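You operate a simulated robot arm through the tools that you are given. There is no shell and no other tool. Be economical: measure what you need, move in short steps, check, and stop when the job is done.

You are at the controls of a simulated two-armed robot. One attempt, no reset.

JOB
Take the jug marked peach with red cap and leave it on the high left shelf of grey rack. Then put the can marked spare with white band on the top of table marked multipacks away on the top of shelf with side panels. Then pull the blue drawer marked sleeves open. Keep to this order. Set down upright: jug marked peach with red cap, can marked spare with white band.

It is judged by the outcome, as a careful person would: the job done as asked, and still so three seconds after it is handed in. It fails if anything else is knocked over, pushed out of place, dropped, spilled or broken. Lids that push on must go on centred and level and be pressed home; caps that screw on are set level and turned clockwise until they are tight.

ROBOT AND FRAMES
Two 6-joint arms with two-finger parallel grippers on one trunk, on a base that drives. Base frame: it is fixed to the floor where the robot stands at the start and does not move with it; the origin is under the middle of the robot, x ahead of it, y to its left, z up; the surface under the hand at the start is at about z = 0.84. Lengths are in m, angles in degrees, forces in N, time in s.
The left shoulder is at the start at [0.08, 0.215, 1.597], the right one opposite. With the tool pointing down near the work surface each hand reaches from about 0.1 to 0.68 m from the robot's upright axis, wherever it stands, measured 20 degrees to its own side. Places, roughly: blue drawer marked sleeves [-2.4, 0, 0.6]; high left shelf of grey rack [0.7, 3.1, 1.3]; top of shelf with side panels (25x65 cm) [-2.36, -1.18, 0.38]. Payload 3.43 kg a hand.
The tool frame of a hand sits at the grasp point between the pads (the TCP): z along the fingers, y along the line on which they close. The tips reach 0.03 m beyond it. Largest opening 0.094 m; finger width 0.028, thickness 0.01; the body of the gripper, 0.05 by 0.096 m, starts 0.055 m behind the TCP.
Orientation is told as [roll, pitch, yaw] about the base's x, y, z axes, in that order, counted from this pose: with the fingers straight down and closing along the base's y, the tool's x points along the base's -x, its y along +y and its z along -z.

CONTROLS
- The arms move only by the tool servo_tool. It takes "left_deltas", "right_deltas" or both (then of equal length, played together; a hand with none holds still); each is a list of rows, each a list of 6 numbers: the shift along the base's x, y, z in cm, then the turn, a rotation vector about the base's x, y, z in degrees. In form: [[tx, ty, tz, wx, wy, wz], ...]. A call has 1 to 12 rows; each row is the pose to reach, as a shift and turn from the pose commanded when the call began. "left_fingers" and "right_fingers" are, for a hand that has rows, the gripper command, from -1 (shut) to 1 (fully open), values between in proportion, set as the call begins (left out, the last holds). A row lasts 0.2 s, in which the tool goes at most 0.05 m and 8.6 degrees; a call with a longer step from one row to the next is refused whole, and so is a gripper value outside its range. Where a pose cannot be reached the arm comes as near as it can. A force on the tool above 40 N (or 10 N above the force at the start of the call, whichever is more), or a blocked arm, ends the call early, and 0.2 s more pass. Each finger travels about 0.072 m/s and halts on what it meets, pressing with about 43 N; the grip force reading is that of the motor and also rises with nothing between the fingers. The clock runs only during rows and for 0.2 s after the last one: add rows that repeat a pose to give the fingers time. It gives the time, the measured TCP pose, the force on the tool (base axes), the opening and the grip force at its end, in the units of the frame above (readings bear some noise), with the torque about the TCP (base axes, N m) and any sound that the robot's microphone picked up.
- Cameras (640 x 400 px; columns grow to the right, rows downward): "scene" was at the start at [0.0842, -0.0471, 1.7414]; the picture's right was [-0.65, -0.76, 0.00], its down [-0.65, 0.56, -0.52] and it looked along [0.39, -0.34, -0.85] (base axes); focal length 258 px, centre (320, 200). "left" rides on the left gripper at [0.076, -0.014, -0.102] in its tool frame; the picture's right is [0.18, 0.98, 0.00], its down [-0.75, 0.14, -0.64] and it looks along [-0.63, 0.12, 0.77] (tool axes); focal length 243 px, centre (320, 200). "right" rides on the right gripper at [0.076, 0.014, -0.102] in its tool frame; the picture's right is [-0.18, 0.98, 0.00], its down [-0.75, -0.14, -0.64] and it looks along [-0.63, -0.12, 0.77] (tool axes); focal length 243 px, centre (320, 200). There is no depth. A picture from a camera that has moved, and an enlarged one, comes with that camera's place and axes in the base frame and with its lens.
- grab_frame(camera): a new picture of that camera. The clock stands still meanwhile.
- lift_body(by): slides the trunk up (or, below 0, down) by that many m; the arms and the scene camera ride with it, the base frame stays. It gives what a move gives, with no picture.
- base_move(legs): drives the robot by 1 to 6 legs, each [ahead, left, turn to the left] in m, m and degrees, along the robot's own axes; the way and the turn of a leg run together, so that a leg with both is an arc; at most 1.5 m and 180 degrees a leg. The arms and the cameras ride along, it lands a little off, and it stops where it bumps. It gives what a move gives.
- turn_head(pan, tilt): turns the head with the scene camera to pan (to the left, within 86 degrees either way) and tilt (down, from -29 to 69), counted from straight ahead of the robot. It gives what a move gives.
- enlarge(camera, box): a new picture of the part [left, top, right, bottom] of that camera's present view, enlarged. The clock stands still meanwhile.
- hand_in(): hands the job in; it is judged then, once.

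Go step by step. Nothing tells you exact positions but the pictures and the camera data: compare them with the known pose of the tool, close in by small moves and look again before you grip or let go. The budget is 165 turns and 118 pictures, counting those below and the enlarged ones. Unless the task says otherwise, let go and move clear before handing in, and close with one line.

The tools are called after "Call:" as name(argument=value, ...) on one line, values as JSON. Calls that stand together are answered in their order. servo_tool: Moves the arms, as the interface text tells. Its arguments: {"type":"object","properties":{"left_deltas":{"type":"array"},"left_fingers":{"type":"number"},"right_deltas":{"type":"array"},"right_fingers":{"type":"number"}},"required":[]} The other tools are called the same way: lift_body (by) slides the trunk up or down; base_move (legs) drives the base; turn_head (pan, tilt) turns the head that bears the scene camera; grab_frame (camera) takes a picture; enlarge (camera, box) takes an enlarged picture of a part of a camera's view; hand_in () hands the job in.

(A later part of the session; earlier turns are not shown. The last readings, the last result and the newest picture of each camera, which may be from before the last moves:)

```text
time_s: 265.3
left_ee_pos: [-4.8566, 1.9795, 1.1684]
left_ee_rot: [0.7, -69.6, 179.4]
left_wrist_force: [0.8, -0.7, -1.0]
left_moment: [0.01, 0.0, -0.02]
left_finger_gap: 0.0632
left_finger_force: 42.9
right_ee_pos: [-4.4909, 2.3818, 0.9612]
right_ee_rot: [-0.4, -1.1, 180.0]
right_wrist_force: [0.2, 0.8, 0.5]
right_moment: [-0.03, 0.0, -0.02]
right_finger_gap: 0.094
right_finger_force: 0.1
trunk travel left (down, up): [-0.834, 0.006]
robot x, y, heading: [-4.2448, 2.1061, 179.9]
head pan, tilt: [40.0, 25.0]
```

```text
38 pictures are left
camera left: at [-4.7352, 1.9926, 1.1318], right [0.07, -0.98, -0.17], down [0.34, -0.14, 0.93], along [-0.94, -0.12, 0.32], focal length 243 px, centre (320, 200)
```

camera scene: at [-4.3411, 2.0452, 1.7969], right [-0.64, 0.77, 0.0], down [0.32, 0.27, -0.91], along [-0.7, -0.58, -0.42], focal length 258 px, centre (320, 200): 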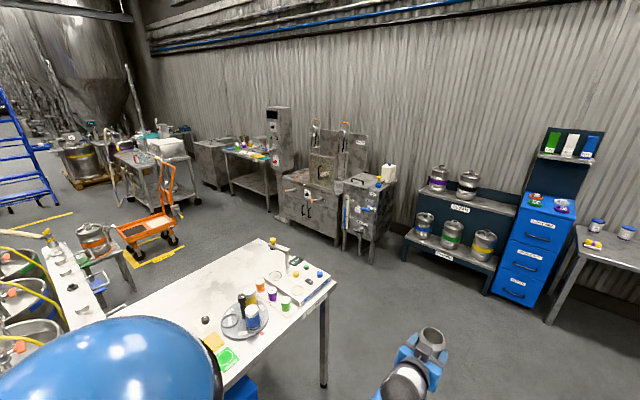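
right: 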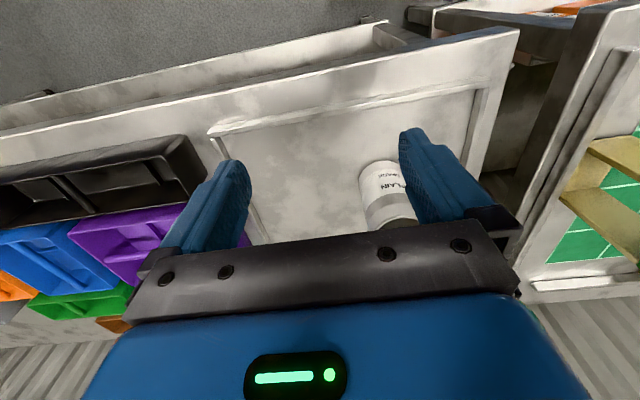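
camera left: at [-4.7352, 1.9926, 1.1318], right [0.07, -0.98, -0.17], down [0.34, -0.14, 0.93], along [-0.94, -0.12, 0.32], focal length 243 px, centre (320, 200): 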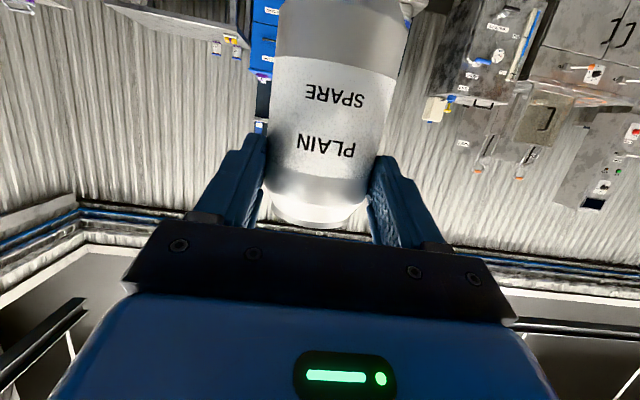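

The can is steady. I continue to x≈−5.75, turn to face −y, and look at the gap ahead.

Call:
base_move(legs=[[0.75, -0.05, 0], [0.75, 0, 0], [0, 0, 90]])

Call:
turn_head(pan=15, tilt=30)

Call:
grab_frame(camera="scene")

```text
time_s: 276.9
left_ee_pos: [-5.6307, 1.5382, 1.1672]
left_ee_rot: [0.8, -69.6, -90.1]
left_wrist_force: [-0.4, -0.9, 0.5]
left_moment: [0.0, 0.01, 0.0]
left_finger_gap: 0.0629
left_finger_force: 42.9
right_ee_pos: [-6.0375, 1.8998, 0.96]
right_ee_rot: [-0.4, -1.0, -89.5]
right_wrist_force: [0.2, 0.0, -0.2]
right_moment: [-0.02, -0.03, -0.03]
right_finger_gap: 0.0938
right_finger_force: 0.1
trunk travel left (down, up): [-0.834, 0.006]
robot x, y, heading: [-5.7581, 2.1521, -89.8]
head pan, tilt: [40.0, 25.0]
```

```text
time_s: 277.8
left_ee_pos: [-5.6309, 1.5365, 1.1679]
left_ee_rot: [0.7, -69.6, -90.0]
left_wrist_force: [0.2, -0.3, 0.2]
left_moment: [-0.03, -0.01, 0.01]
left_finger_gap: 0.0631
left_finger_force: 42.6
right_ee_pos: [-6.036, 1.8999, 0.9611]
right_ee_rot: [-0.4, -1.0, -89.6]
right_wrist_force: [0.4, -1.2, -0.5]
right_moment: [0.03, -0.03, 0.0]
right_finger_gap: 0.094
right_finger_force: 0.0
trunk travel left (down, up): [-0.834, 0.006]
robot x, y, heading: [-5.7597, 2.1484, -89.8]
head pan, tilt: [15.0, 30.0]
```

```text
37 pictures are left
camera scene: at [-5.7362, 2.0311, 1.789], right [-0.96, -0.27, 0.0], down [-0.13, 0.48, -0.87], along [0.23, -0.83, -0.5], focal length 258 px, centre (320, 200)
```

scene: 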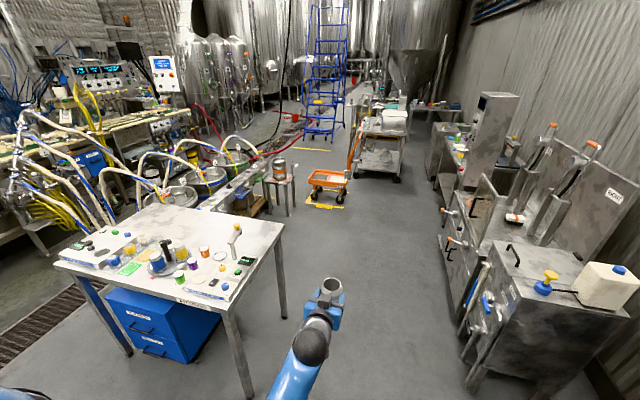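

Wide passage ahead; the machine fronts are at x≈−6.09 and the table edge at −5.2. I keep x≈−5.62 and go down to look at the gap between the keg stand and orange cart.

Call:
base_move(legs=[[0.2, 0.13, -0.2], [1.0, 0, 0], [1.0, 0, 0]])

Call:
turn_head(pan=45, tilt=40)

Call:
grab_frame(camera="scene")

```text
time_s: 289.0
left_ee_pos: [-5.5018, -0.6358, 1.1692]
left_ee_rot: [0.8, -69.7, -90.9]
left_wrist_force: [0.5, 0.1, -0.6]
left_moment: [0.01, 0.02, -0.01]
left_finger_gap: 0.0631
left_finger_force: 42.8
right_ee_pos: [-5.9017, -0.2663, 0.9625]
right_ee_rot: [-0.4, -1.0, -90.4]
right_wrist_force: [-0.4, -0.4, -0.4]
right_moment: [-0.04, -0.03, -0.01]
right_finger_gap: 0.0941
right_finger_force: 0.1
trunk travel left (down, up): [-0.834, 0.006]
robot x, y, heading: [-5.6262, -0.0206, -90.6]
head pan, tilt: [15.0, 30.0]
```

```text
time_s: 290.0
left_ee_pos: [-5.5016, -0.6356, 1.1688]
left_ee_rot: [0.6, -69.6, -90.9]
left_wrist_force: [0.6, -0.6, -0.4]
left_moment: [0.05, 0.01, 0.02]
left_finger_gap: 0.063
left_finger_force: 43.1
right_ee_pos: [-5.9013, -0.2686, 0.96]
right_ee_rot: [-0.4, -1.0, -90.4]
right_wrist_force: [0.7, -0.3, -1.0]
right_moment: [-0.04, 0.02, 0.01]
right_finger_gap: 0.0939
right_finger_force: 0.0
trunk travel left (down, up): [-0.834, 0.006]
robot x, y, heading: [-5.6221, -0.0183, -90.6]
head pan, tilt: [45.0, 40.0]
```

```text
36 pictures are left
camera scene: at [-5.5625, -0.1146, 1.7736], right [-0.71, -0.7, 0.0], down [-0.45, 0.46, -0.77], along [0.54, -0.55, -0.64], focal length 258 px, centre (320, 200)
```

scene: 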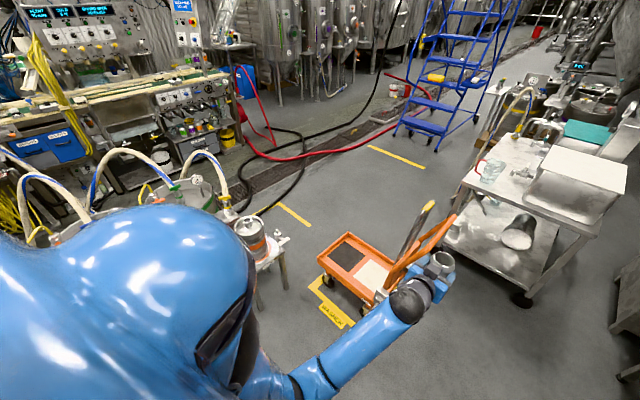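

I can see the SLEEVES drawer and the shelf on the back of the line. I examine the gaps around the orange cart closely.

Call:
enlarge(camera="scene", box=[220, 130, 540, 330])

Call:
enlarge(camera="scene", box=[0, 60, 320, 260])

```text
2.00 times, centred on (380, 230) of scene
camera zoom: at [-5.5625, -0.1146, 1.7736], right [-0.71, -0.7, 0.0], down [-0.45, 0.46, -0.77], along [0.54, -0.55, -0.64], focal length 516 px, centre (200, 140)
```

zoom: 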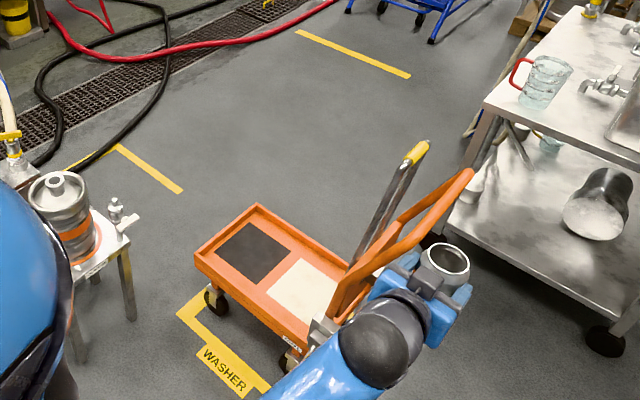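

```text
2.00 times, centred on (160, 160) of scene
camera zoom: at [-5.5625, -0.1146, 1.7736], right [-0.71, -0.7, 0.0], down [-0.45, 0.46, -0.77], along [0.54, -0.55, -0.64], focal length 516 px, centre (640, 280)
```

zoom: 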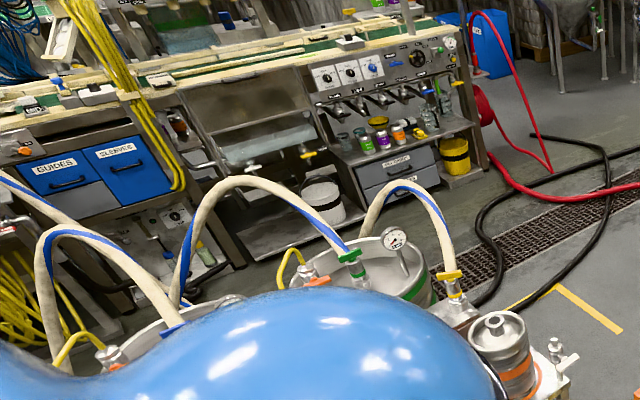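

The cans' shelf (under the tap panel) and SLEEVES drawer are both confirmed. To judge which gap I can pass, I look down at my own base.

Call:
turn_head(pan=0, tilt=69)

Call:
grab_frame(camera="scene")

```text
time_s: 291.1
left_ee_pos: [-5.5012, -0.636, 1.1675]
left_ee_rot: [0.8, -69.6, -90.9]
left_wrist_force: [0.1, -0.8, -0.8]
left_moment: [0.01, 0.0, -0.03]
left_finger_gap: 0.063
left_finger_force: 42.7
right_ee_pos: [-5.901, -0.2673, 0.9616]
right_ee_rot: [-0.4, -1.0, -90.5]
right_wrist_force: [-0.4, 0.3, -0.3]
right_moment: [-0.01, 0.02, -0.01]
right_finger_gap: 0.0939
right_finger_force: 0.1
trunk travel left (down, up): [-0.834, 0.006]
robot x, y, heading: [-5.6236, -0.0228, -90.3]
head pan, tilt: [0.0, 68.8]
```

```text
33 pictures are left
camera scene: at [-5.6227, -0.1092, 1.7375], right [-1.0, 0.01, 0.0], down [0.01, 0.93, -0.36], along [0.0, -0.36, -0.93], focal length 258 px, centre (320, 200)
```

scene: 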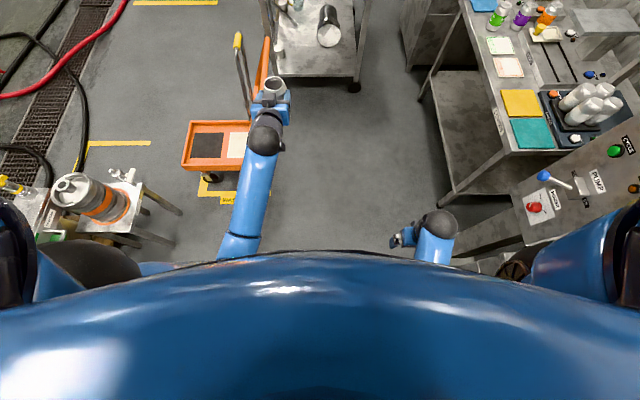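

Every entry to the back aisle crosses floor hoses, and the cart gap is too tight to risk. I take the wide way back and round the line's −y end instead.

Call:
base_move(legs=[[-1.0, 0, 0], [-1.0, 0, 0], [-0.2, 0, 0], [0, 0, 90.3]])

```text
time_s: 305.9
left_ee_pos: [-4.9964, 2.2657, 1.168]
left_ee_rot: [0.7, -69.6, -2.4]
left_wrist_force: [0.0, 0.2, -0.2]
left_moment: [0.0, 0.0, 0.01]
left_finger_gap: 0.0635
left_finger_force: 42.6
right_ee_pos: [-5.3755, 1.8751, 0.9606]
right_ee_rot: [-0.4, -1.0, -1.9]
right_wrist_force: [-0.6, -0.2, -0.2]
right_moment: [0.0, -0.04, -0.01]
right_finger_gap: 0.0938
right_finger_force: 0.1
trunk travel left (down, up): [-0.834, 0.006]
robot x, y, heading: [-5.6154, 2.1561, -2.0]
head pan, tilt: [0.0, 68.8]
```

Call:
base_move(legs=[[1.4, 0.02, 2], [1.4, 0, 0]])

Call:
turn_head(pan=0, tilt=25)

Call:
grab_frame(camera="scene")

```text
time_s: 319.6
left_ee_pos: [-2.178, 2.3352, 1.1688]
left_ee_rot: [0.7, -69.6, 1.0]
left_wrist_force: [-0.7, 0.5, -0.5]
left_moment: [-0.03, 0.02, 0.02]
left_finger_gap: 0.0631
left_finger_force: 42.8
right_ee_pos: [-2.5347, 1.9248, 0.9613]
right_ee_rot: [-0.4, -1.1, 1.4]
right_wrist_force: [0.3, 0.7, -0.5]
right_moment: [-0.02, 0.02, -0.02]
right_finger_gap: 0.0942
right_finger_force: 0.1
trunk travel left (down, up): [-0.834, 0.006]
robot x, y, heading: [-2.7898, 2.1906, 1.3]
head pan, tilt: [0.0, 68.8]
```

```text
time_s: 320.7
left_ee_pos: [-2.1777, 2.3352, 1.1689]
left_ee_rot: [0.8, -69.6, 0.9]
left_wrist_force: [0.5, 0.0, 0.3]
left_moment: [0.04, 0.04, -0.02]
left_finger_gap: 0.0632
left_finger_force: 42.5
right_ee_pos: [-2.5336, 1.9229, 0.9618]
right_ee_rot: [-0.4, -1.1, 1.4]
right_wrist_force: [0.3, 0.5, -0.2]
right_moment: [-0.05, 0.02, 0.01]
right_finger_gap: 0.0942
right_finger_force: 0.0
trunk travel left (down, up): [-0.834, 0.006]
robot x, y, heading: [-2.7903, 2.1946, 1.3]
head pan, tilt: [0.0, 25.0]
```

```text
32 pictures are left
camera scene: at [-2.6636, 2.1942, 1.7969], right [0.02, -1.0, 0.0], down [-0.42, -0.01, -0.91], along [0.91, 0.02, -0.42], focal length 258 px, centre (320, 200)
```

scene: 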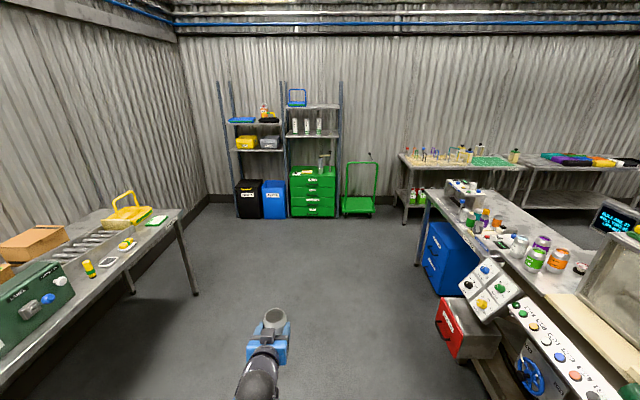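

Clear ahead, and the jug still stands on the rack. I continue to the corridor entrance and turn.

Call:
base_move(legs=[[1.4, -0.05, -1.3], [1.36, 0, 0], [0, 0, -90]])

```text
time_s: 333.2
left_ee_pos: [0.5122, 2.3217, 1.1662]
left_ee_rot: [0.4, -69.5, 0.9]
left_wrist_force: [0.3, 0.2, -0.3]
left_moment: [0.0, 0.01, 0.02]
left_finger_gap: 0.0641
left_finger_force: 42.4
right_ee_pos: [0.1572, 1.911, 0.9609]
right_ee_rot: [-0.5, -1.0, 1.3]
right_wrist_force: [-0.6, 0.0, 0.4]
right_moment: [0.02, 0.0, 0.01]
right_finger_gap: 0.0939
right_finger_force: 0.2
trunk travel left (down, up): [-0.834, 0.006]
robot x, y, heading: [-0.1022, 2.1787, 1.3]
head pan, tilt: [0.0, 25.0]
stopped in leg 2: the force on the tool passed its limit at 76 N (the readings are from after the stop); the commanded pose is now the measured one
```

The hand touched something—the rack's right bay. I look at once.

Call:
grab_frame(camera="scene")

Call:
grab_frame(camera="left")

```text
31 pictures are left
camera scene: at [0.0275, 2.1816, 1.7968], right [0.02, -1.0, 0.0], down [-0.42, -0.01, -0.91], along [0.91, 0.02, -0.42], focal length 258 px, centre (320, 200)
```

scene: 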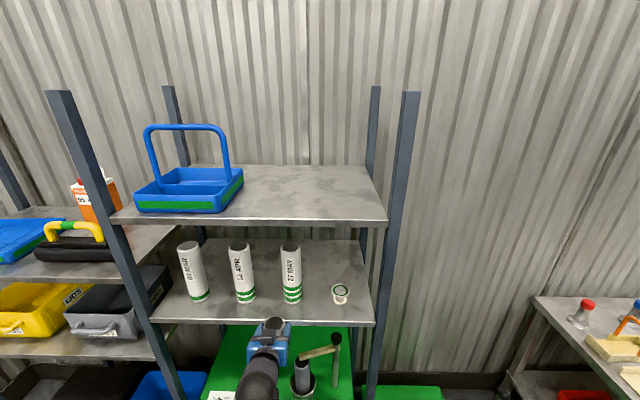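

```text
30 pictures are left
camera left: at [0.3887, 2.3034, 1.1313], right [-0.09, 0.98, -0.17], down [-0.34, 0.13, 0.93], along [0.94, 0.14, 0.32], focal length 243 px, centre (320, 200)
```

left: 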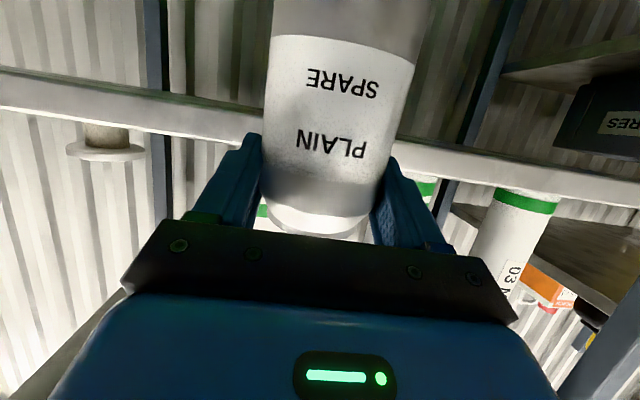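

The can only met the mid-shelf's front edge; nothing fell and the can is still held. I back off, then turn and go through the corridor.

Call:
base_move(legs=[[-0.4, 0, 0], [0, 0, -91.3]])

Call:
grab_frame(camera="left")

```text
time_s: 339.7
left_ee_pos: [-0.4042, 1.5516, 1.1679]
left_ee_rot: [0.5, -69.5, -93.9]
left_wrist_force: [1.3, -0.7, 0.5]
left_moment: [-0.03, 0.0, 0.01]
left_finger_gap: 0.0636
left_finger_force: 43.4
right_ee_pos: [-0.7831, 1.9401, 0.9606]
right_ee_rot: [-0.5, -1.1, -93.3]
right_wrist_force: [0.9, -0.3, 0.9]
right_moment: [-0.01, -0.03, -0.01]
right_finger_gap: 0.094
right_finger_force: 0.0
trunk travel left (down, up): [-0.834, 0.006]
robot x, y, heading: [-0.4917, 2.1726, -93.2]
head pan, tilt: [0.0, 25.0]
```

```text
29 pictures are left
camera left: at [-0.4114, 1.6753, 1.1317], right [0.99, 0.01, -0.17], down [0.16, 0.33, 0.93], along [0.06, -0.94, 0.32], focal length 243 px, centre (320, 200)
```

left: 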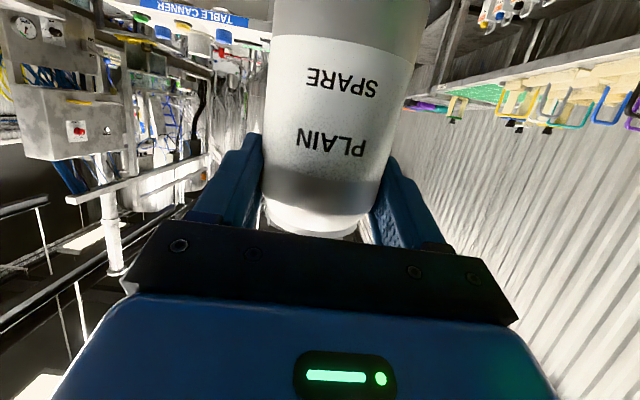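

Can is fine. Onward: centre on the corridor and drive to y≈−0.6, then on to y≈−2.2.

Call:
base_move(legs=[[0, 0.46, 3.2], [0.9, 0, 0]])

```text
time_s: 346.8
left_ee_pos: [0.076, 0.6513, 1.1681]
left_ee_rot: [0.5, -69.7, -90.4]
left_wrist_force: [0.2, 0.1, -0.6]
left_moment: [-0.02, -0.02, 0.0]
left_finger_gap: 0.0637
left_finger_force: 42.5
right_ee_pos: [-0.3257, 1.0138, 0.9615]
right_ee_rot: [-0.5, -1.0, -90.0]
right_wrist_force: [0.2, 0.4, -0.4]
right_moment: [-0.04, 0.03, 0.0]
right_finger_gap: 0.0939
right_finger_force: 0.0
trunk travel left (down, up): [-0.834, 0.006]
robot x, y, heading: [-0.0461, 1.2634, -90.1]
head pan, tilt: [0.0, 25.0]
```

Call:
base_move(legs=[[0.95, 0.03, 0], [0.9, 0, 0], [1.0, -0.5, 0], [0, 0, -90]])

Call:
turn_head(pan=-5, tilt=25)

Call:
grab_frame(camera="scene")

Call:
enlarge(camera="scene", box=[120, 100, 400, 275])

```text
time_s: 365.2
left_ee_pos: [-1.0625, -1.7697, 1.1688]
left_ee_rot: [0.3, -69.4, -176.9]
left_wrist_force: [-0.1, 0.0, -0.6]
left_moment: [0.0, 0.0, 0.0]
left_finger_gap: 0.0636
left_finger_force: 43.0
right_ee_pos: [-0.7246, -1.3462, 0.9609]
right_ee_rot: [-0.5, -1.0, -176.4]
right_wrist_force: [-0.3, 0.5, 0.3]
right_moment: [0.02, 0.02, 0.0]
right_finger_gap: 0.0938
right_finger_force: 0.1
trunk travel left (down, up): [-0.834, 0.006]
robot x, y, heading: [-0.461, -1.6078, -176.6]
head pan, tilt: [0.0, 25.0]
```

```text
time_s: 365.8
left_ee_pos: [-1.0627, -1.7689, 1.1677]
left_ee_rot: [0.4, -69.6, -176.9]
left_wrist_force: [0.6, -0.4, 0.1]
left_moment: [-0.01, 0.01, 0.01]
left_finger_gap: 0.0636
left_finger_force: 43.0
right_ee_pos: [-0.7237, -1.3453, 0.9622]
right_ee_rot: [-0.4, -1.0, -176.5]
right_wrist_force: [-0.5, 0.0, -1.3]
right_moment: [-0.01, 0.0, 0.02]
right_finger_gap: 0.0943
right_finger_force: 0.1
trunk travel left (down, up): [-0.834, 0.006]
robot x, y, heading: [-0.4595, -1.6044, -176.4]
head pan, tilt: [-5.0, 25.0]
```

```text
28 pictures are left
camera scene: at [-0.5785, -1.6069, 1.7969], right [0.03, 1.0, 0.0], down [0.42, -0.01, -0.91], along [-0.91, 0.02, -0.42], focal length 258 px, centre (320, 200)
```

scene: 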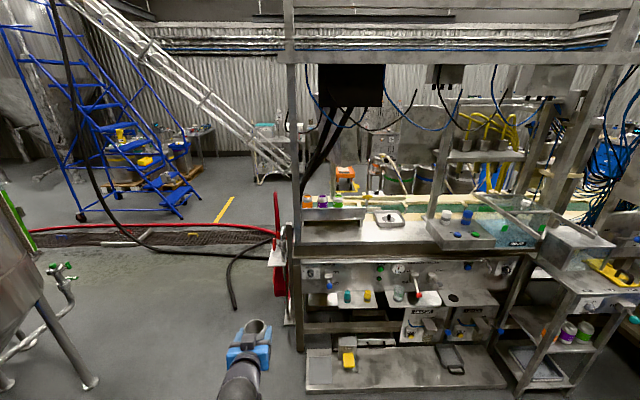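

```text
2.29 times, centred on (260, 188) of scene
camera zoom: at [-0.5785, -1.6069, 1.7969], right [0.03, 1.0, 0.0], down [0.42, -0.01, -0.91], along [-0.91, 0.02, -0.42], focal length 589 px, centre (457, 229)
```

zoom: 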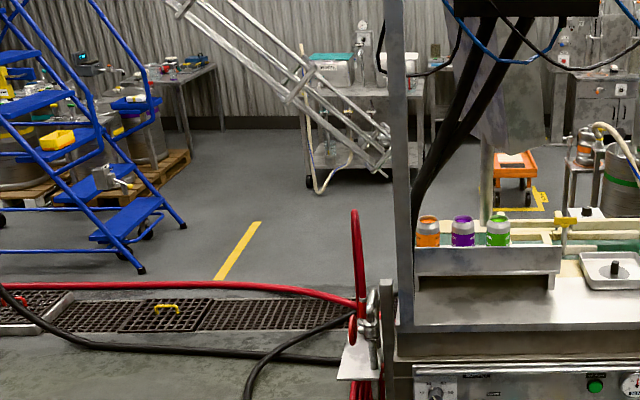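

Hoses lie on the floor past the line's end. I turn to face +x here in the open, then reverse slowly along y≈−2.35 toward the back aisle, watching for bumps.

Call:
base_move(legs=[[0, 0, 90], [0, 0, 86.4], [-0.6, -0.7, 0], [-0.7, 0, 0]])

```text
time_s: 381.6
left_ee_pos: [-1.1544, -2.1703, 1.1673]
left_ee_rot: [0.4, -69.4, -2.7]
left_wrist_force: [-0.3, -0.3, 0.3]
left_moment: [-0.02, -0.01, 0.02]
left_finger_gap: 0.0633
left_finger_force: 42.9
right_ee_pos: [-1.5337, -2.5575, 0.9603]
right_ee_rot: [-0.4, -0.9, -2.2]
right_wrist_force: [-0.2, 0.2, 1.0]
right_moment: [0.04, 0.0, -0.01]
right_finger_gap: 0.0942
right_finger_force: 0.0
trunk travel left (down, up): [-0.834, 0.006]
robot x, y, heading: [-1.7773, -2.2721, -2.1]
head pan, tilt: [-5.0, 25.0]
```

Call:
base_move(legs=[[-0.4, -0.12, 2.1], [-0.5, 0, 0]])

```text
time_s: 386.6
left_ee_pos: [-2.0421, -2.2545, 1.1669]
left_ee_rot: [0.5, -69.4, -0.5]
left_wrist_force: [0.4, 0.5, -1.1]
left_moment: [0.0, 0.0, 0.03]
left_finger_gap: 0.0631
left_finger_force: 43.1
right_ee_pos: [-2.4077, -2.6553, 0.9613]
right_ee_rot: [-0.4, -0.9, -0.2]
right_wrist_force: [-0.3, -0.9, 0.2]
right_moment: [0.03, -0.02, -0.02]
right_finger_gap: 0.094
right_finger_force: 0.0
trunk travel left (down, up): [-0.834, 0.006]
robot x, y, heading: [-2.6595, -2.3791, -0.3]
head pan, tilt: [-5.0, 25.0]
```

No bump yet. I continue back.

Call:
base_move(legs=[[-0.4, 0, 0], [-0.35, 0, 0]])

Call:
turn_head(pan=50, tilt=40)

Call:
grab_frame(camera="scene")

```text
time_s: 391.0
left_ee_pos: [-2.7919, -2.2508, 1.1666]
left_ee_rot: [0.5, -69.4, 0.4]
left_wrist_force: [0.7, 0.5, -0.5]
left_moment: [-0.01, 0.0, 0.03]
left_finger_gap: 0.0634
left_finger_force: 43.3
right_ee_pos: [-3.1516, -2.6566, 0.9605]
right_ee_rot: [-0.5, -0.8, 0.8]
right_wrist_force: [-0.7, -0.6, -0.6]
right_moment: [-0.01, 0.03, -0.02]
right_finger_gap: 0.094
right_finger_force: 0.1
trunk travel left (down, up): [-0.834, 0.006]
robot x, y, heading: [-3.4048, -2.3835, 0.9]
head pan, tilt: [-5.0, 25.0]
```

```text
time_s: 392.2
left_ee_pos: [-2.7945, -2.2493, 1.1673]
left_ee_rot: [0.3, -69.4, 0.4]
left_wrist_force: [0.3, -0.8, -0.1]
left_moment: [-0.01, 0.02, -0.02]
left_finger_gap: 0.0631
left_finger_force: 43.3
right_ee_pos: [-3.1509, -2.6566, 0.9616]
right_ee_rot: [-0.6, -1.1, 0.8]
right_wrist_force: [-1.1, -0.7, 0.2]
right_moment: [0.02, 0.02, 0.02]
right_finger_gap: 0.0939
right_finger_force: 0.1
trunk travel left (down, up): [-0.834, 0.006]
robot x, y, heading: [-3.4025, -2.388, 0.5]
head pan, tilt: [50.0, 40.0]
```

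```text
26 pictures are left
camera scene: at [-3.3185, -2.3209, 1.7736], right [0.77, -0.63, 0.0], down [-0.41, -0.5, -0.77], along [0.48, 0.59, -0.64], focal length 258 px, centre (320, 200)
```

scene: 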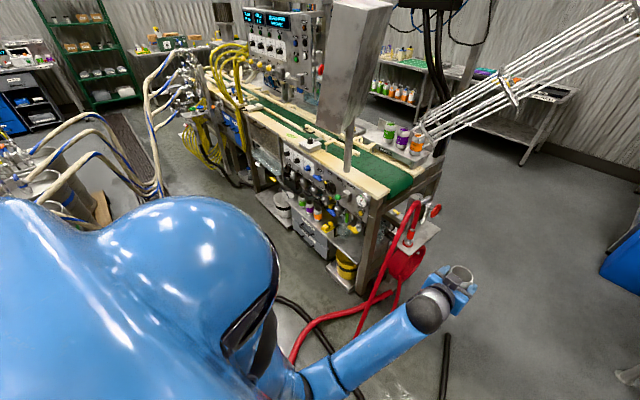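

The hoses didn't obstruct. I sidestep left to stand in front of the shelf and look.

Call:
base_move(legs=[[-0.02, 0.5, -0.5], [0, 0.5, 0]])

Call:
turn_head(pan=10, tilt=50)

Call:
grab_frame(camera="scene")

```text
time_s: 397.6
left_ee_pos: [-2.8187, -1.2732, 1.1677]
left_ee_rot: [0.7, -69.5, -0.6]
left_wrist_force: [0.2, -0.1, -0.5]
left_moment: [0.05, 0.05, -0.01]
left_finger_gap: 0.0633
left_finger_force: 43.4
right_ee_pos: [-3.1817, -1.6759, 0.9606]
right_ee_rot: [-0.3, -1.1, 0.2]
right_wrist_force: [0.2, 0.2, -0.4]
right_moment: [0.01, 0.0, 0.02]
right_finger_gap: 0.0942
right_finger_force: 0.1
trunk travel left (down, up): [-0.834, 0.006]
robot x, y, heading: [-3.434, -1.4006, 0.1]
head pan, tilt: [50.0, 40.0]
```

```text
time_s: 398.7
left_ee_pos: [-2.8184, -1.2709, 1.1675]
left_ee_rot: [0.4, -69.5, -0.3]
left_wrist_force: [-0.1, 0.4, 0.2]
left_moment: [0.01, -0.01, -0.02]
left_finger_gap: 0.0631
left_finger_force: 43.3
right_ee_pos: [-3.1819, -1.6747, 0.9621]
right_ee_rot: [-0.5, -1.0, 0.1]
right_wrist_force: [0.1, 0.7, 0.5]
right_moment: [0.03, -0.01, 0.01]
right_finger_gap: 0.0943
right_finger_force: 0.1
trunk travel left (down, up): [-0.834, 0.006]
robot x, y, heading: [-3.4313, -1.4014, 0.1]
head pan, tilt: [10.0, 50.0]
```

```text
25 pictures are left
camera scene: at [-3.323, -1.3877, 1.7595], right [0.18, -0.98, 0.0], down [-0.75, -0.13, -0.64], along [0.63, 0.11, -0.77], focal length 258 px, centre (320, 200)
```

scene: 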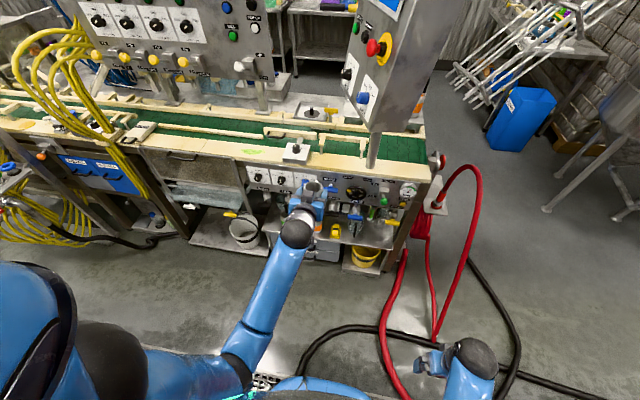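

I lower the trunk to see the shelf at its own height.

Call:
lift_body(by=-0.4)

Call:
lift_body(by=-0.15)

Call:
turn_head(pan=8, tilt=38)

Call:
enlarge(camera="scene", box=[200, 120, 440, 270])

```text
time_s: 402.5
left_ee_pos: [-2.8188, -1.2723, 0.7674]
left_ee_rot: [0.4, -69.4, -0.3]
left_wrist_force: [-0.2, -0.1, 0.6]
left_moment: [-0.02, 0.0, -0.03]
left_finger_gap: 0.0631
left_finger_force: 42.7
right_ee_pos: [-3.1828, -1.6739, 0.5609]
right_ee_rot: [-0.5, -1.0, 0.1]
right_wrist_force: [0.0, 0.7, 0.0]
right_moment: [0.02, 0.01, -0.01]
right_finger_gap: 0.0939
right_finger_force: 0.1
trunk travel left (down, up): [-0.434, 0.406]
robot x, y, heading: [-3.4301, -1.401, 0.4]
head pan, tilt: [10.0, 50.0]
```

```text
time_s: 404.3
left_ee_pos: [-2.8187, -1.2719, 0.6186]
left_ee_rot: [0.4, -69.4, -0.3]
left_wrist_force: [-0.5, -0.5, 0.1]
left_moment: [0.01, -0.02, 0.0]
left_finger_gap: 0.0632
left_finger_force: 42.7
right_ee_pos: [-3.181, -1.6747, 0.4118]
right_ee_rot: [-0.5, -0.9, 0.1]
right_wrist_force: [0.1, 0.4, -1.0]
right_moment: [-0.03, 0.02, -0.03]
right_finger_gap: 0.0941
right_finger_force: 0.1
trunk travel left (down, up): [-0.284, 0.556]
robot x, y, heading: [-3.4317, -1.3998, -0.2]
head pan, tilt: [10.0, 50.0]
```

```text
time_s: 405.0
left_ee_pos: [-2.8191, -1.2705, 0.6173]
left_ee_rot: [0.5, -69.6, -0.3]
left_wrist_force: [0.4, 0.2, -0.4]
left_moment: [-0.04, -0.01, 0.02]
left_finger_gap: 0.063
left_finger_force: 42.6
right_ee_pos: [-3.1822, -1.6743, 0.4109]
right_ee_rot: [-0.5, -1.0, 0.1]
right_wrist_force: [-0.4, -0.5, 0.6]
right_moment: [0.01, 0.0, 0.01]
right_finger_gap: 0.0941
right_finger_force: 0.2
trunk travel left (down, up): [-0.284, 0.556]
robot x, y, heading: [-3.4304, -1.3963, 0.3]
head pan, tilt: [8.0, 38.0]
```

```text
2.67 times, centred on (320, 195) of scene
camera zoom: at [-3.3134, -1.3895, 1.2266], right [0.14, -0.99, 0.0], down [-0.61, -0.09, -0.79], along [0.78, 0.11, -0.62], focal length 687 px, centre (320, 213)
```

zoom: 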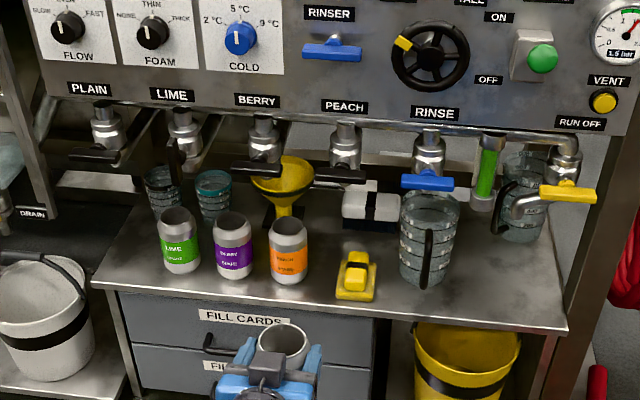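

The shelf holds LIME, BERRY and PEACH spare cans; it's at z≈0.40 with front edge x≈−2.52. A free spot is at the front right, about (−2.455, −1.575), clear of the measuring jug. I align with it.

Call:
base_move(legs=[[0.12, -0.3, 0]])

Call:
lift_body(by=-0.07)

Call:
turn_head(pan=15, tilt=38)

Call:
enlarge(camera="scene", box=[200, 120, 440, 270])

Call:
grab_frame(camera="left")

```text
time_s: 407.2
left_ee_pos: [-2.6973, -1.5665, 0.6184]
left_ee_rot: [0.5, -69.4, -0.2]
left_wrist_force: [-0.1, 0.0, -1.0]
left_moment: [0.01, 0.03, -0.01]
left_finger_gap: 0.0628
left_finger_force: 43.1
right_ee_pos: [-3.0576, -1.9709, 0.4113]
right_ee_rot: [-0.4, -1.0, 0.2]
right_wrist_force: [0.1, 0.1, 1.0]
right_moment: [0.01, 0.0, 0.01]
right_finger_gap: 0.0942
right_finger_force: 0.1
trunk travel left (down, up): [-0.284, 0.556]
robot x, y, heading: [-3.3086, -1.6999, 0.1]
head pan, tilt: [8.0, 38.0]
```

```text
time_s: 408.2
left_ee_pos: [-2.697, -1.5655, 0.5475]
left_ee_rot: [0.3, -69.5, -0.1]
left_wrist_force: [-0.6, 0.4, -0.9]
left_moment: [0.01, 0.04, -0.04]
left_finger_gap: 0.0635
left_finger_force: 42.7
right_ee_pos: [-3.0597, -1.9705, 0.3412]
right_ee_rot: [-0.5, -1.1, 0.3]
right_wrist_force: [0.0, -0.4, 1.1]
right_moment: [0.03, -0.01, -0.01]
right_finger_gap: 0.094
right_finger_force: 0.0
trunk travel left (down, up): [-0.214, 0.626]
robot x, y, heading: [-3.306, -1.699, 0.3]
head pan, tilt: [8.0, 38.0]
```

```text
time_s: 408.9
left_ee_pos: [-2.6979, -1.5664, 0.548]
left_ee_rot: [0.3, -69.4, -0.1]
left_wrist_force: [-0.5, 0.3, 0.3]
left_moment: [0.02, 0.03, 0.01]
left_finger_gap: 0.063
left_finger_force: 43.1
right_ee_pos: [-3.0588, -1.9696, 0.3422]
right_ee_rot: [-0.6, -1.1, 0.2]
right_wrist_force: [-0.5, 0.1, -0.3]
right_moment: [-0.02, 0.0, 0.02]
right_finger_gap: 0.0938
right_finger_force: 0.1
trunk travel left (down, up): [-0.214, 0.626]
robot x, y, heading: [-3.3102, -1.6908, 0.1]
head pan, tilt: [15.0, 38.0]
```

```text
2.67 times, centred on (320, 195) of scene
camera zoom: at [-3.1936, -1.6758, 1.1566], right [0.26, -0.96, 0.0], down [-0.59, -0.16, -0.79], along [0.76, 0.21, -0.62], focal length 687 px, centre (320, 213)
```

zoom: 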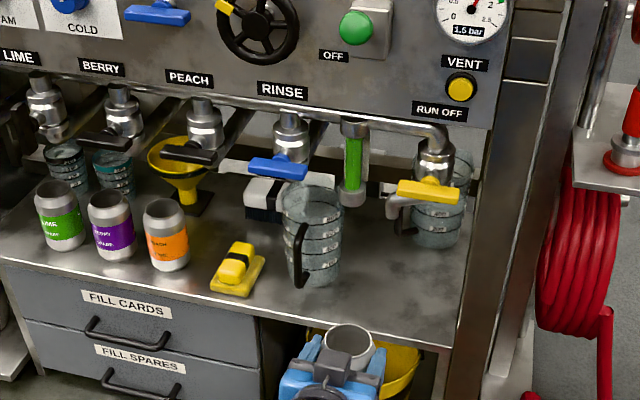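

```text
22 pictures are left
camera left: at [-2.8208, -1.5825, 0.5119], right [-0.07, 0.98, -0.17], down [-0.34, 0.14, 0.93], along [0.94, 0.12, 0.32], focal length 243 px, centre (320, 200)
```

left: 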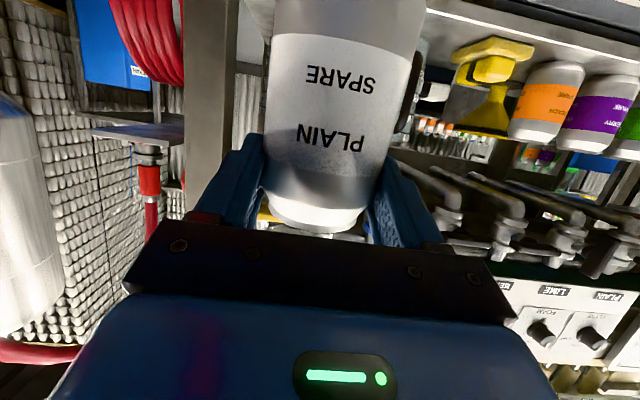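

The spot between the measuring jug and right post is clear. I creep forward, lower to just above shelf height and slide the can in.

Call:
base_move(legs=[[0.1, 0, 0]])

Call:
servo_tool(left_deltas=[[0, -0.5, -1, 0, 0, 0], [2, -0.8, -1.8, 0, 0, 0], [4.5, -0.8, -1.8, 0, 0, 0], [7, -0.8, -1.8, 0, 0, 0], [9.5, -0.8, -1.8, 0, 0, 0], [12, -0.8, -1.8, 0, 0, 0], [14, -0.8, -1.8, 0, 0, 0], [14, -0.8, -1.8, 0, 0, 0]])

Call:
enlarge(camera="scene", box=[200, 120, 440, 270])

```text
time_s: 410.1
left_ee_pos: [-2.5981, -1.5671, 0.5479]
left_ee_rot: [0.3, -69.5, 0.0]
left_wrist_force: [0.2, -0.2, -0.2]
left_moment: [-0.01, -0.02, 0.0]
left_finger_gap: 0.0631
left_finger_force: 42.9
right_ee_pos: [-2.9602, -1.9697, 0.3419]
right_ee_rot: [-0.5, -0.9, 0.3]
right_wrist_force: [0.5, -0.1, 0.0]
right_moment: [-0.03, 0.0, -0.01]
right_finger_gap: 0.094
right_finger_force: 0.1
trunk travel left (down, up): [-0.214, 0.626]
robot x, y, heading: [-3.21, -1.6975, -0.1]
head pan, tilt: [15.0, 38.0]
```

```text
time_s: 411.9
left_ee_pos: [-2.4597, -1.571, 0.5308]
left_ee_rot: [0.5, -69.5, -0.1]
left_wrist_force: [0.2, -0.2, 0.7]
left_moment: [-0.01, -0.01, -0.01]
left_finger_gap: 0.0632
left_finger_force: 43.1
right_ee_pos: [-2.9614, -1.9695, 0.3414]
right_ee_rot: [-0.6, -1.0, 0.4]
right_wrist_force: [-0.3, 0.1, -0.4]
right_moment: [0.01, -0.04, 0.02]
right_finger_gap: 0.0941
right_finger_force: 0.1
trunk travel left (down, up): [-0.214, 0.626]
robot x, y, heading: [-3.2088, -1.6981, 0.3]
head pan, tilt: [15.0, 38.0]
```

```text
2.67 times, centred on (320, 195) of scene
camera zoom: at [-3.0954, -1.6754, 1.1566], right [0.26, -0.96, 0.0], down [-0.59, -0.16, -0.79], along [0.76, 0.21, -0.62], focal length 687 px, centre (320, 213)
```

zoom: 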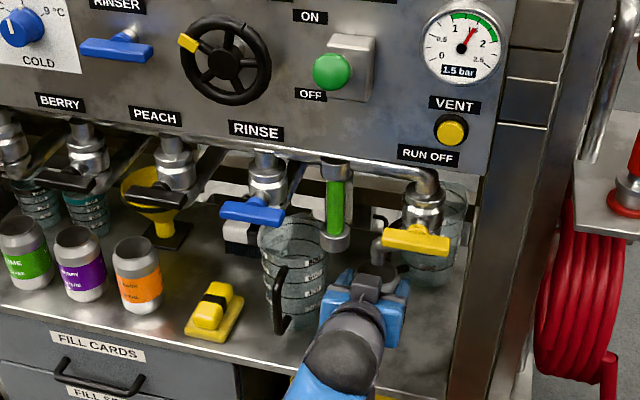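

In position with clearance. I lower gently until contact.

Call:
servo_tool(left_deltas=[[0, 0, -0.6, 0, 0, 0], [0, 0, -1.2, 0, 0, 0], [0, 0, -1.8, 0, 0, 0], [0, 0, -2.4, 0, 0, 0], [0, 0, -2.4, 0, 0, 0]])

Call:
grab_frame(camera="left")

```text
time_s: 413.1
left_ee_pos: [-2.4592, -1.5737, 0.5067]
left_ee_rot: [0.3, -69.5, -0.1]
left_wrist_force: [-0.8, -0.6, 0.1]
left_moment: [-0.04, 0.0, -0.02]
left_finger_gap: 0.0627
left_finger_force: 43.3
right_ee_pos: [-2.9614, -1.9699, 0.3408]
right_ee_rot: [-0.5, -1.0, 0.4]
right_wrist_force: [0.3, -0.5, 0.0]
right_moment: [0.01, 0.0, -0.02]
right_finger_gap: 0.0939
right_finger_force: 0.1
trunk travel left (down, up): [-0.214, 0.626]
robot x, y, heading: [-3.2111, -1.6955, 0.4]
head pan, tilt: [15.0, 38.0]
```

```text
20 pictures are left
camera left: at [-2.5831, -1.5898, 0.4702], right [-0.07, 0.98, -0.17], down [-0.34, 0.14, 0.93], along [0.94, 0.12, 0.32], focal length 243 px, centre (320, 200)
```

left: 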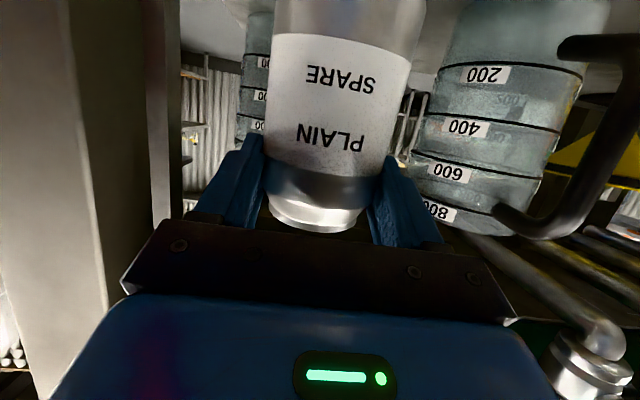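

Still above the shelf; I lower a little further.

Call:
servo_tool(left_deltas=[[0, 0, -0.5, 0, 0, 0], [0, 0, -1.0, 0, 0, 0], [0, 0, -1.4, 0, 0, 0], [0, 0, -1.4, 0, 0, 0]])

```text
time_s: 414.1
left_ee_pos: [-2.4594, -1.5734, 0.4915]
left_ee_rot: [0.4, -69.5, -0.1]
left_wrist_force: [-0.9, 0.1, -0.4]
left_moment: [0.0, 0.02, 0.0]
left_finger_gap: 0.063
left_finger_force: 43.1
right_ee_pos: [-2.9605, -1.9712, 0.3414]
right_ee_rot: [-0.5, -1.0, 0.3]
right_wrist_force: [0.4, 0.6, 0.0]
right_moment: [-0.02, 0.01, 0.0]
right_finger_gap: 0.0943
right_finger_force: 0.0
trunk travel left (down, up): [-0.214, 0.626]
robot x, y, heading: [-3.2106, -1.6987, 0.2]
head pan, tilt: [15.0, 38.0]
```

Call:
servo_tool(left_deltas=[[0, 0, -0.4, 0, 0, 0], [0, 0, -0.8, 0, 0, 0], [0, 0, -1.2, 0, 0, 0], [0, 0, -1.2, 0, 0, 0]])

```text
time_s: 415.1
left_ee_pos: [-2.459, -1.5738, 0.48]
left_ee_rot: [0.4, -69.5, -0.2]
left_wrist_force: [0.1, -0.2, -0.7]
left_moment: [-0.02, 0.04, 0.01]
left_finger_gap: 0.0632
left_finger_force: 43.3
right_ee_pos: [-2.9603, -1.9701, 0.34]
right_ee_rot: [-0.6, -1.1, 0.3]
right_wrist_force: [0.8, -0.4, -0.1]
right_moment: [0.0, 0.0, 0.0]
right_finger_gap: 0.094
right_finger_force: 0.0
trunk travel left (down, up): [-0.214, 0.626]
robot x, y, heading: [-3.2085, -1.696, 0.2]
head pan, tilt: [15.0, 38.0]
```

Call:
servo_tool(left_deltas=[[0, 0, -0.4, 0, 0, 0], [0, 0, -0.8, 0, 0, 0], [0, 0, -0.8, 0, 0, 0]])

Call:
enlarge(camera="scene", box=[270, 170, 400, 270])

Call:
grab_frame(camera="left")

```text
time_s: 415.9
left_ee_pos: [-2.4573, -1.5728, 0.4758]
left_ee_rot: [0.4, -69.9, -0.3]
left_wrist_force: [0.5, 0.3, 15.4]
left_moment: [0.0, -0.52, 0.02]
left_finger_gap: 0.0633
left_finger_force: 42.8
right_ee_pos: [-2.9619, -1.9694, 0.341]
right_ee_rot: [-0.5, -1.1, 0.3]
right_wrist_force: [-0.4, 0.1, 0.1]
right_moment: [0.03, -0.01, -0.01]
right_finger_gap: 0.0943
right_finger_force: 0.0
trunk travel left (down, up): [-0.214, 0.626]
robot x, y, heading: [-3.2099, -1.6951, -0.1]
head pan, tilt: [15.0, 38.0]
```

```text
4.00 times, centred on (335, 220) of scene
camera zoom: at [-3.0976, -1.6758, 1.1571], right [0.26, -0.96, 0.0], down [-0.59, -0.16, -0.79], along [0.76, 0.21, -0.61], focal length 1031 px, centre (260, 120)
```

zoom: 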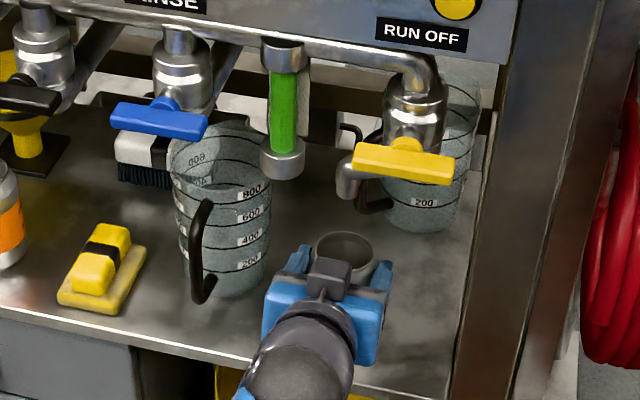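

```text
18 pictures are left
camera left: at [-2.5806, -1.5894, 0.4396], right [-0.07, 0.98, -0.17], down [-0.35, 0.14, 0.93], along [0.94, 0.12, 0.33], focal length 243 px, centre (320, 200)
```

left: 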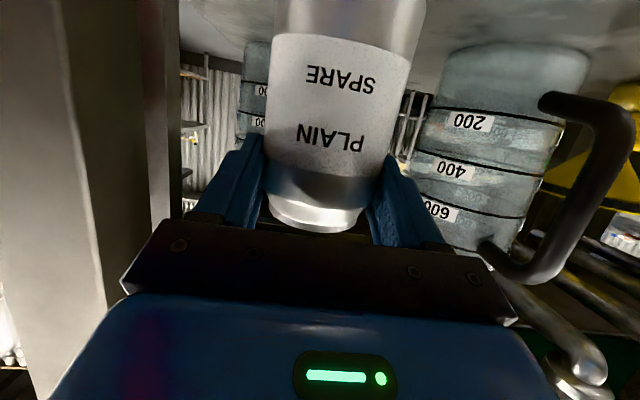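

Contact at 15 N. I ease up to near neutral, then open partly.

Call:
servo_tool(left_deltas=[[0, 0, 0.3, 0, 0, 0], [0, 0, 0.3, 0, 0, 0]])

Call:
servo_tool(left_deltas=[[0, 0, 0, 0, 0, 0], [0, 0, 0, 0, 0, 0], [0, 0, 0, 0, 0, 0]], left_fingers=0.75)

Call:
grab_frame(camera="left")

```text
time_s: 416.5
left_ee_pos: [-2.4578, -1.5749, 0.478]
left_ee_rot: [0.4, -69.7, -0.1]
left_wrist_force: [4.8, 1.0, 11.2]
left_moment: [0.12, -0.85, 0.04]
left_finger_gap: 0.0632
left_finger_force: 42.7
right_ee_pos: [-2.9605, -1.9698, 0.3412]
right_ee_rot: [-0.5, -1.1, 0.3]
right_wrist_force: [0.5, -0.7, 0.6]
right_moment: [-0.03, 0.0, 0.01]
right_finger_gap: 0.0941
right_finger_force: 0.0
trunk travel left (down, up): [-0.214, 0.626]
robot x, y, heading: [-3.2077, -1.6965, 0.2]
head pan, tilt: [15.0, 38.0]
```

```text
time_s: 417.3
left_ee_pos: [-2.4582, -1.5744, 0.473]
left_ee_rot: [0.5, -69.5, -0.2]
left_wrist_force: [0.2, 0.4, -0.2]
left_moment: [0.0, -0.02, 0.01]
left_finger_gap: 0.0823
left_finger_force: 0.0
right_ee_pos: [-2.96, -1.9694, 0.3412]
right_ee_rot: [-0.5, -1.1, 0.3]
right_wrist_force: [0.6, 0.7, -0.2]
right_moment: [-0.01, -0.01, 0.02]
right_finger_gap: 0.094
right_finger_force: 0.0
trunk travel left (down, up): [-0.214, 0.626]
robot x, y, heading: [-3.2129, -1.6945, 0.3]
head pan, tilt: [15.0, 38.0]
```

```text
17 pictures are left
camera left: at [-2.5819, -1.5898, 0.4388], right [-0.07, 0.98, -0.17], down [-0.34, 0.14, 0.93], along [0.94, 0.12, 0.32], focal length 243 px, centre (320, 200)
```

left: 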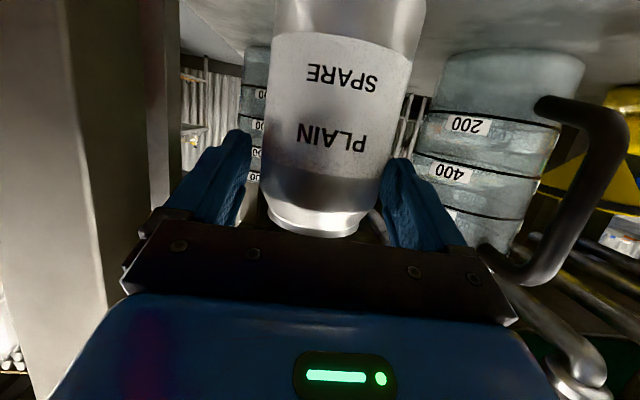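

Released; the can stands upright. I back straight out.

Call:
servo_tool(left_deltas=[[-2, 0, 0.3, 0, 0, 0], [-4, 0, 0.6, 0, 0, 0], [-7, 0, 1, 0, 0, 0], [-10, 0, 1.5, 0, 0, 0], [-14, 0, 2, 0, 0, 0], [-14, 0, 2, 0, 0, 0]])

Call:
base_move(legs=[[-0.15, 0, 0]])

Call:
enlarge(camera="scene", box=[200, 120, 440, 270])

```text
time_s: 418.7
left_ee_pos: [-2.6011, -1.5756, 0.4974]
left_ee_rot: [0.6, -69.5, -0.2]
left_wrist_force: [0.0, -1.1, 0.0]
left_moment: [0.01, 0.0, -0.02]
left_finger_gap: 0.0823
left_finger_force: 0.1
right_ee_pos: [-2.9614, -1.97, 0.3409]
right_ee_rot: [-0.5, -1.0, 0.3]
right_wrist_force: [0.1, 0.5, 0.1]
right_moment: [0.0, -0.02, 0.01]
right_finger_gap: 0.0939
right_finger_force: 0.1
trunk travel left (down, up): [-0.214, 0.626]
robot x, y, heading: [-3.2102, -1.6976, 0.2]
head pan, tilt: [15.0, 38.0]
```

```text
time_s: 420.1
left_ee_pos: [-2.754, -1.5741, 0.4962]
left_ee_rot: [0.5, -69.6, 0.1]
left_wrist_force: [0.1, 0.7, 0.4]
left_moment: [-0.01, 0.04, -0.03]
left_finger_gap: 0.0822
left_finger_force: 0.0
right_ee_pos: [-3.1119, -1.9707, 0.342]
right_ee_rot: [-0.5, -1.0, 0.5]
right_wrist_force: [-0.5, -0.6, -0.2]
right_moment: [0.0, -0.02, -0.01]
right_finger_gap: 0.0942
right_finger_force: 0.1
trunk travel left (down, up): [-0.214, 0.626]
robot x, y, heading: [-3.3628, -1.6982, 0.2]
head pan, tilt: [15.0, 38.0]
```

```text
2.67 times, centred on (320, 195) of scene
camera zoom: at [-3.2483, -1.676, 1.1568], right [0.26, -0.96, 0.0], down [-0.59, -0.16, -0.79], along [0.76, 0.21, -0.61], focal length 687 px, centre (320, 213)
```

zoom: 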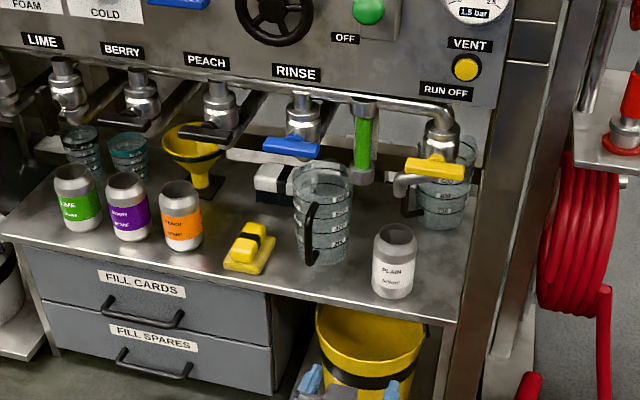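

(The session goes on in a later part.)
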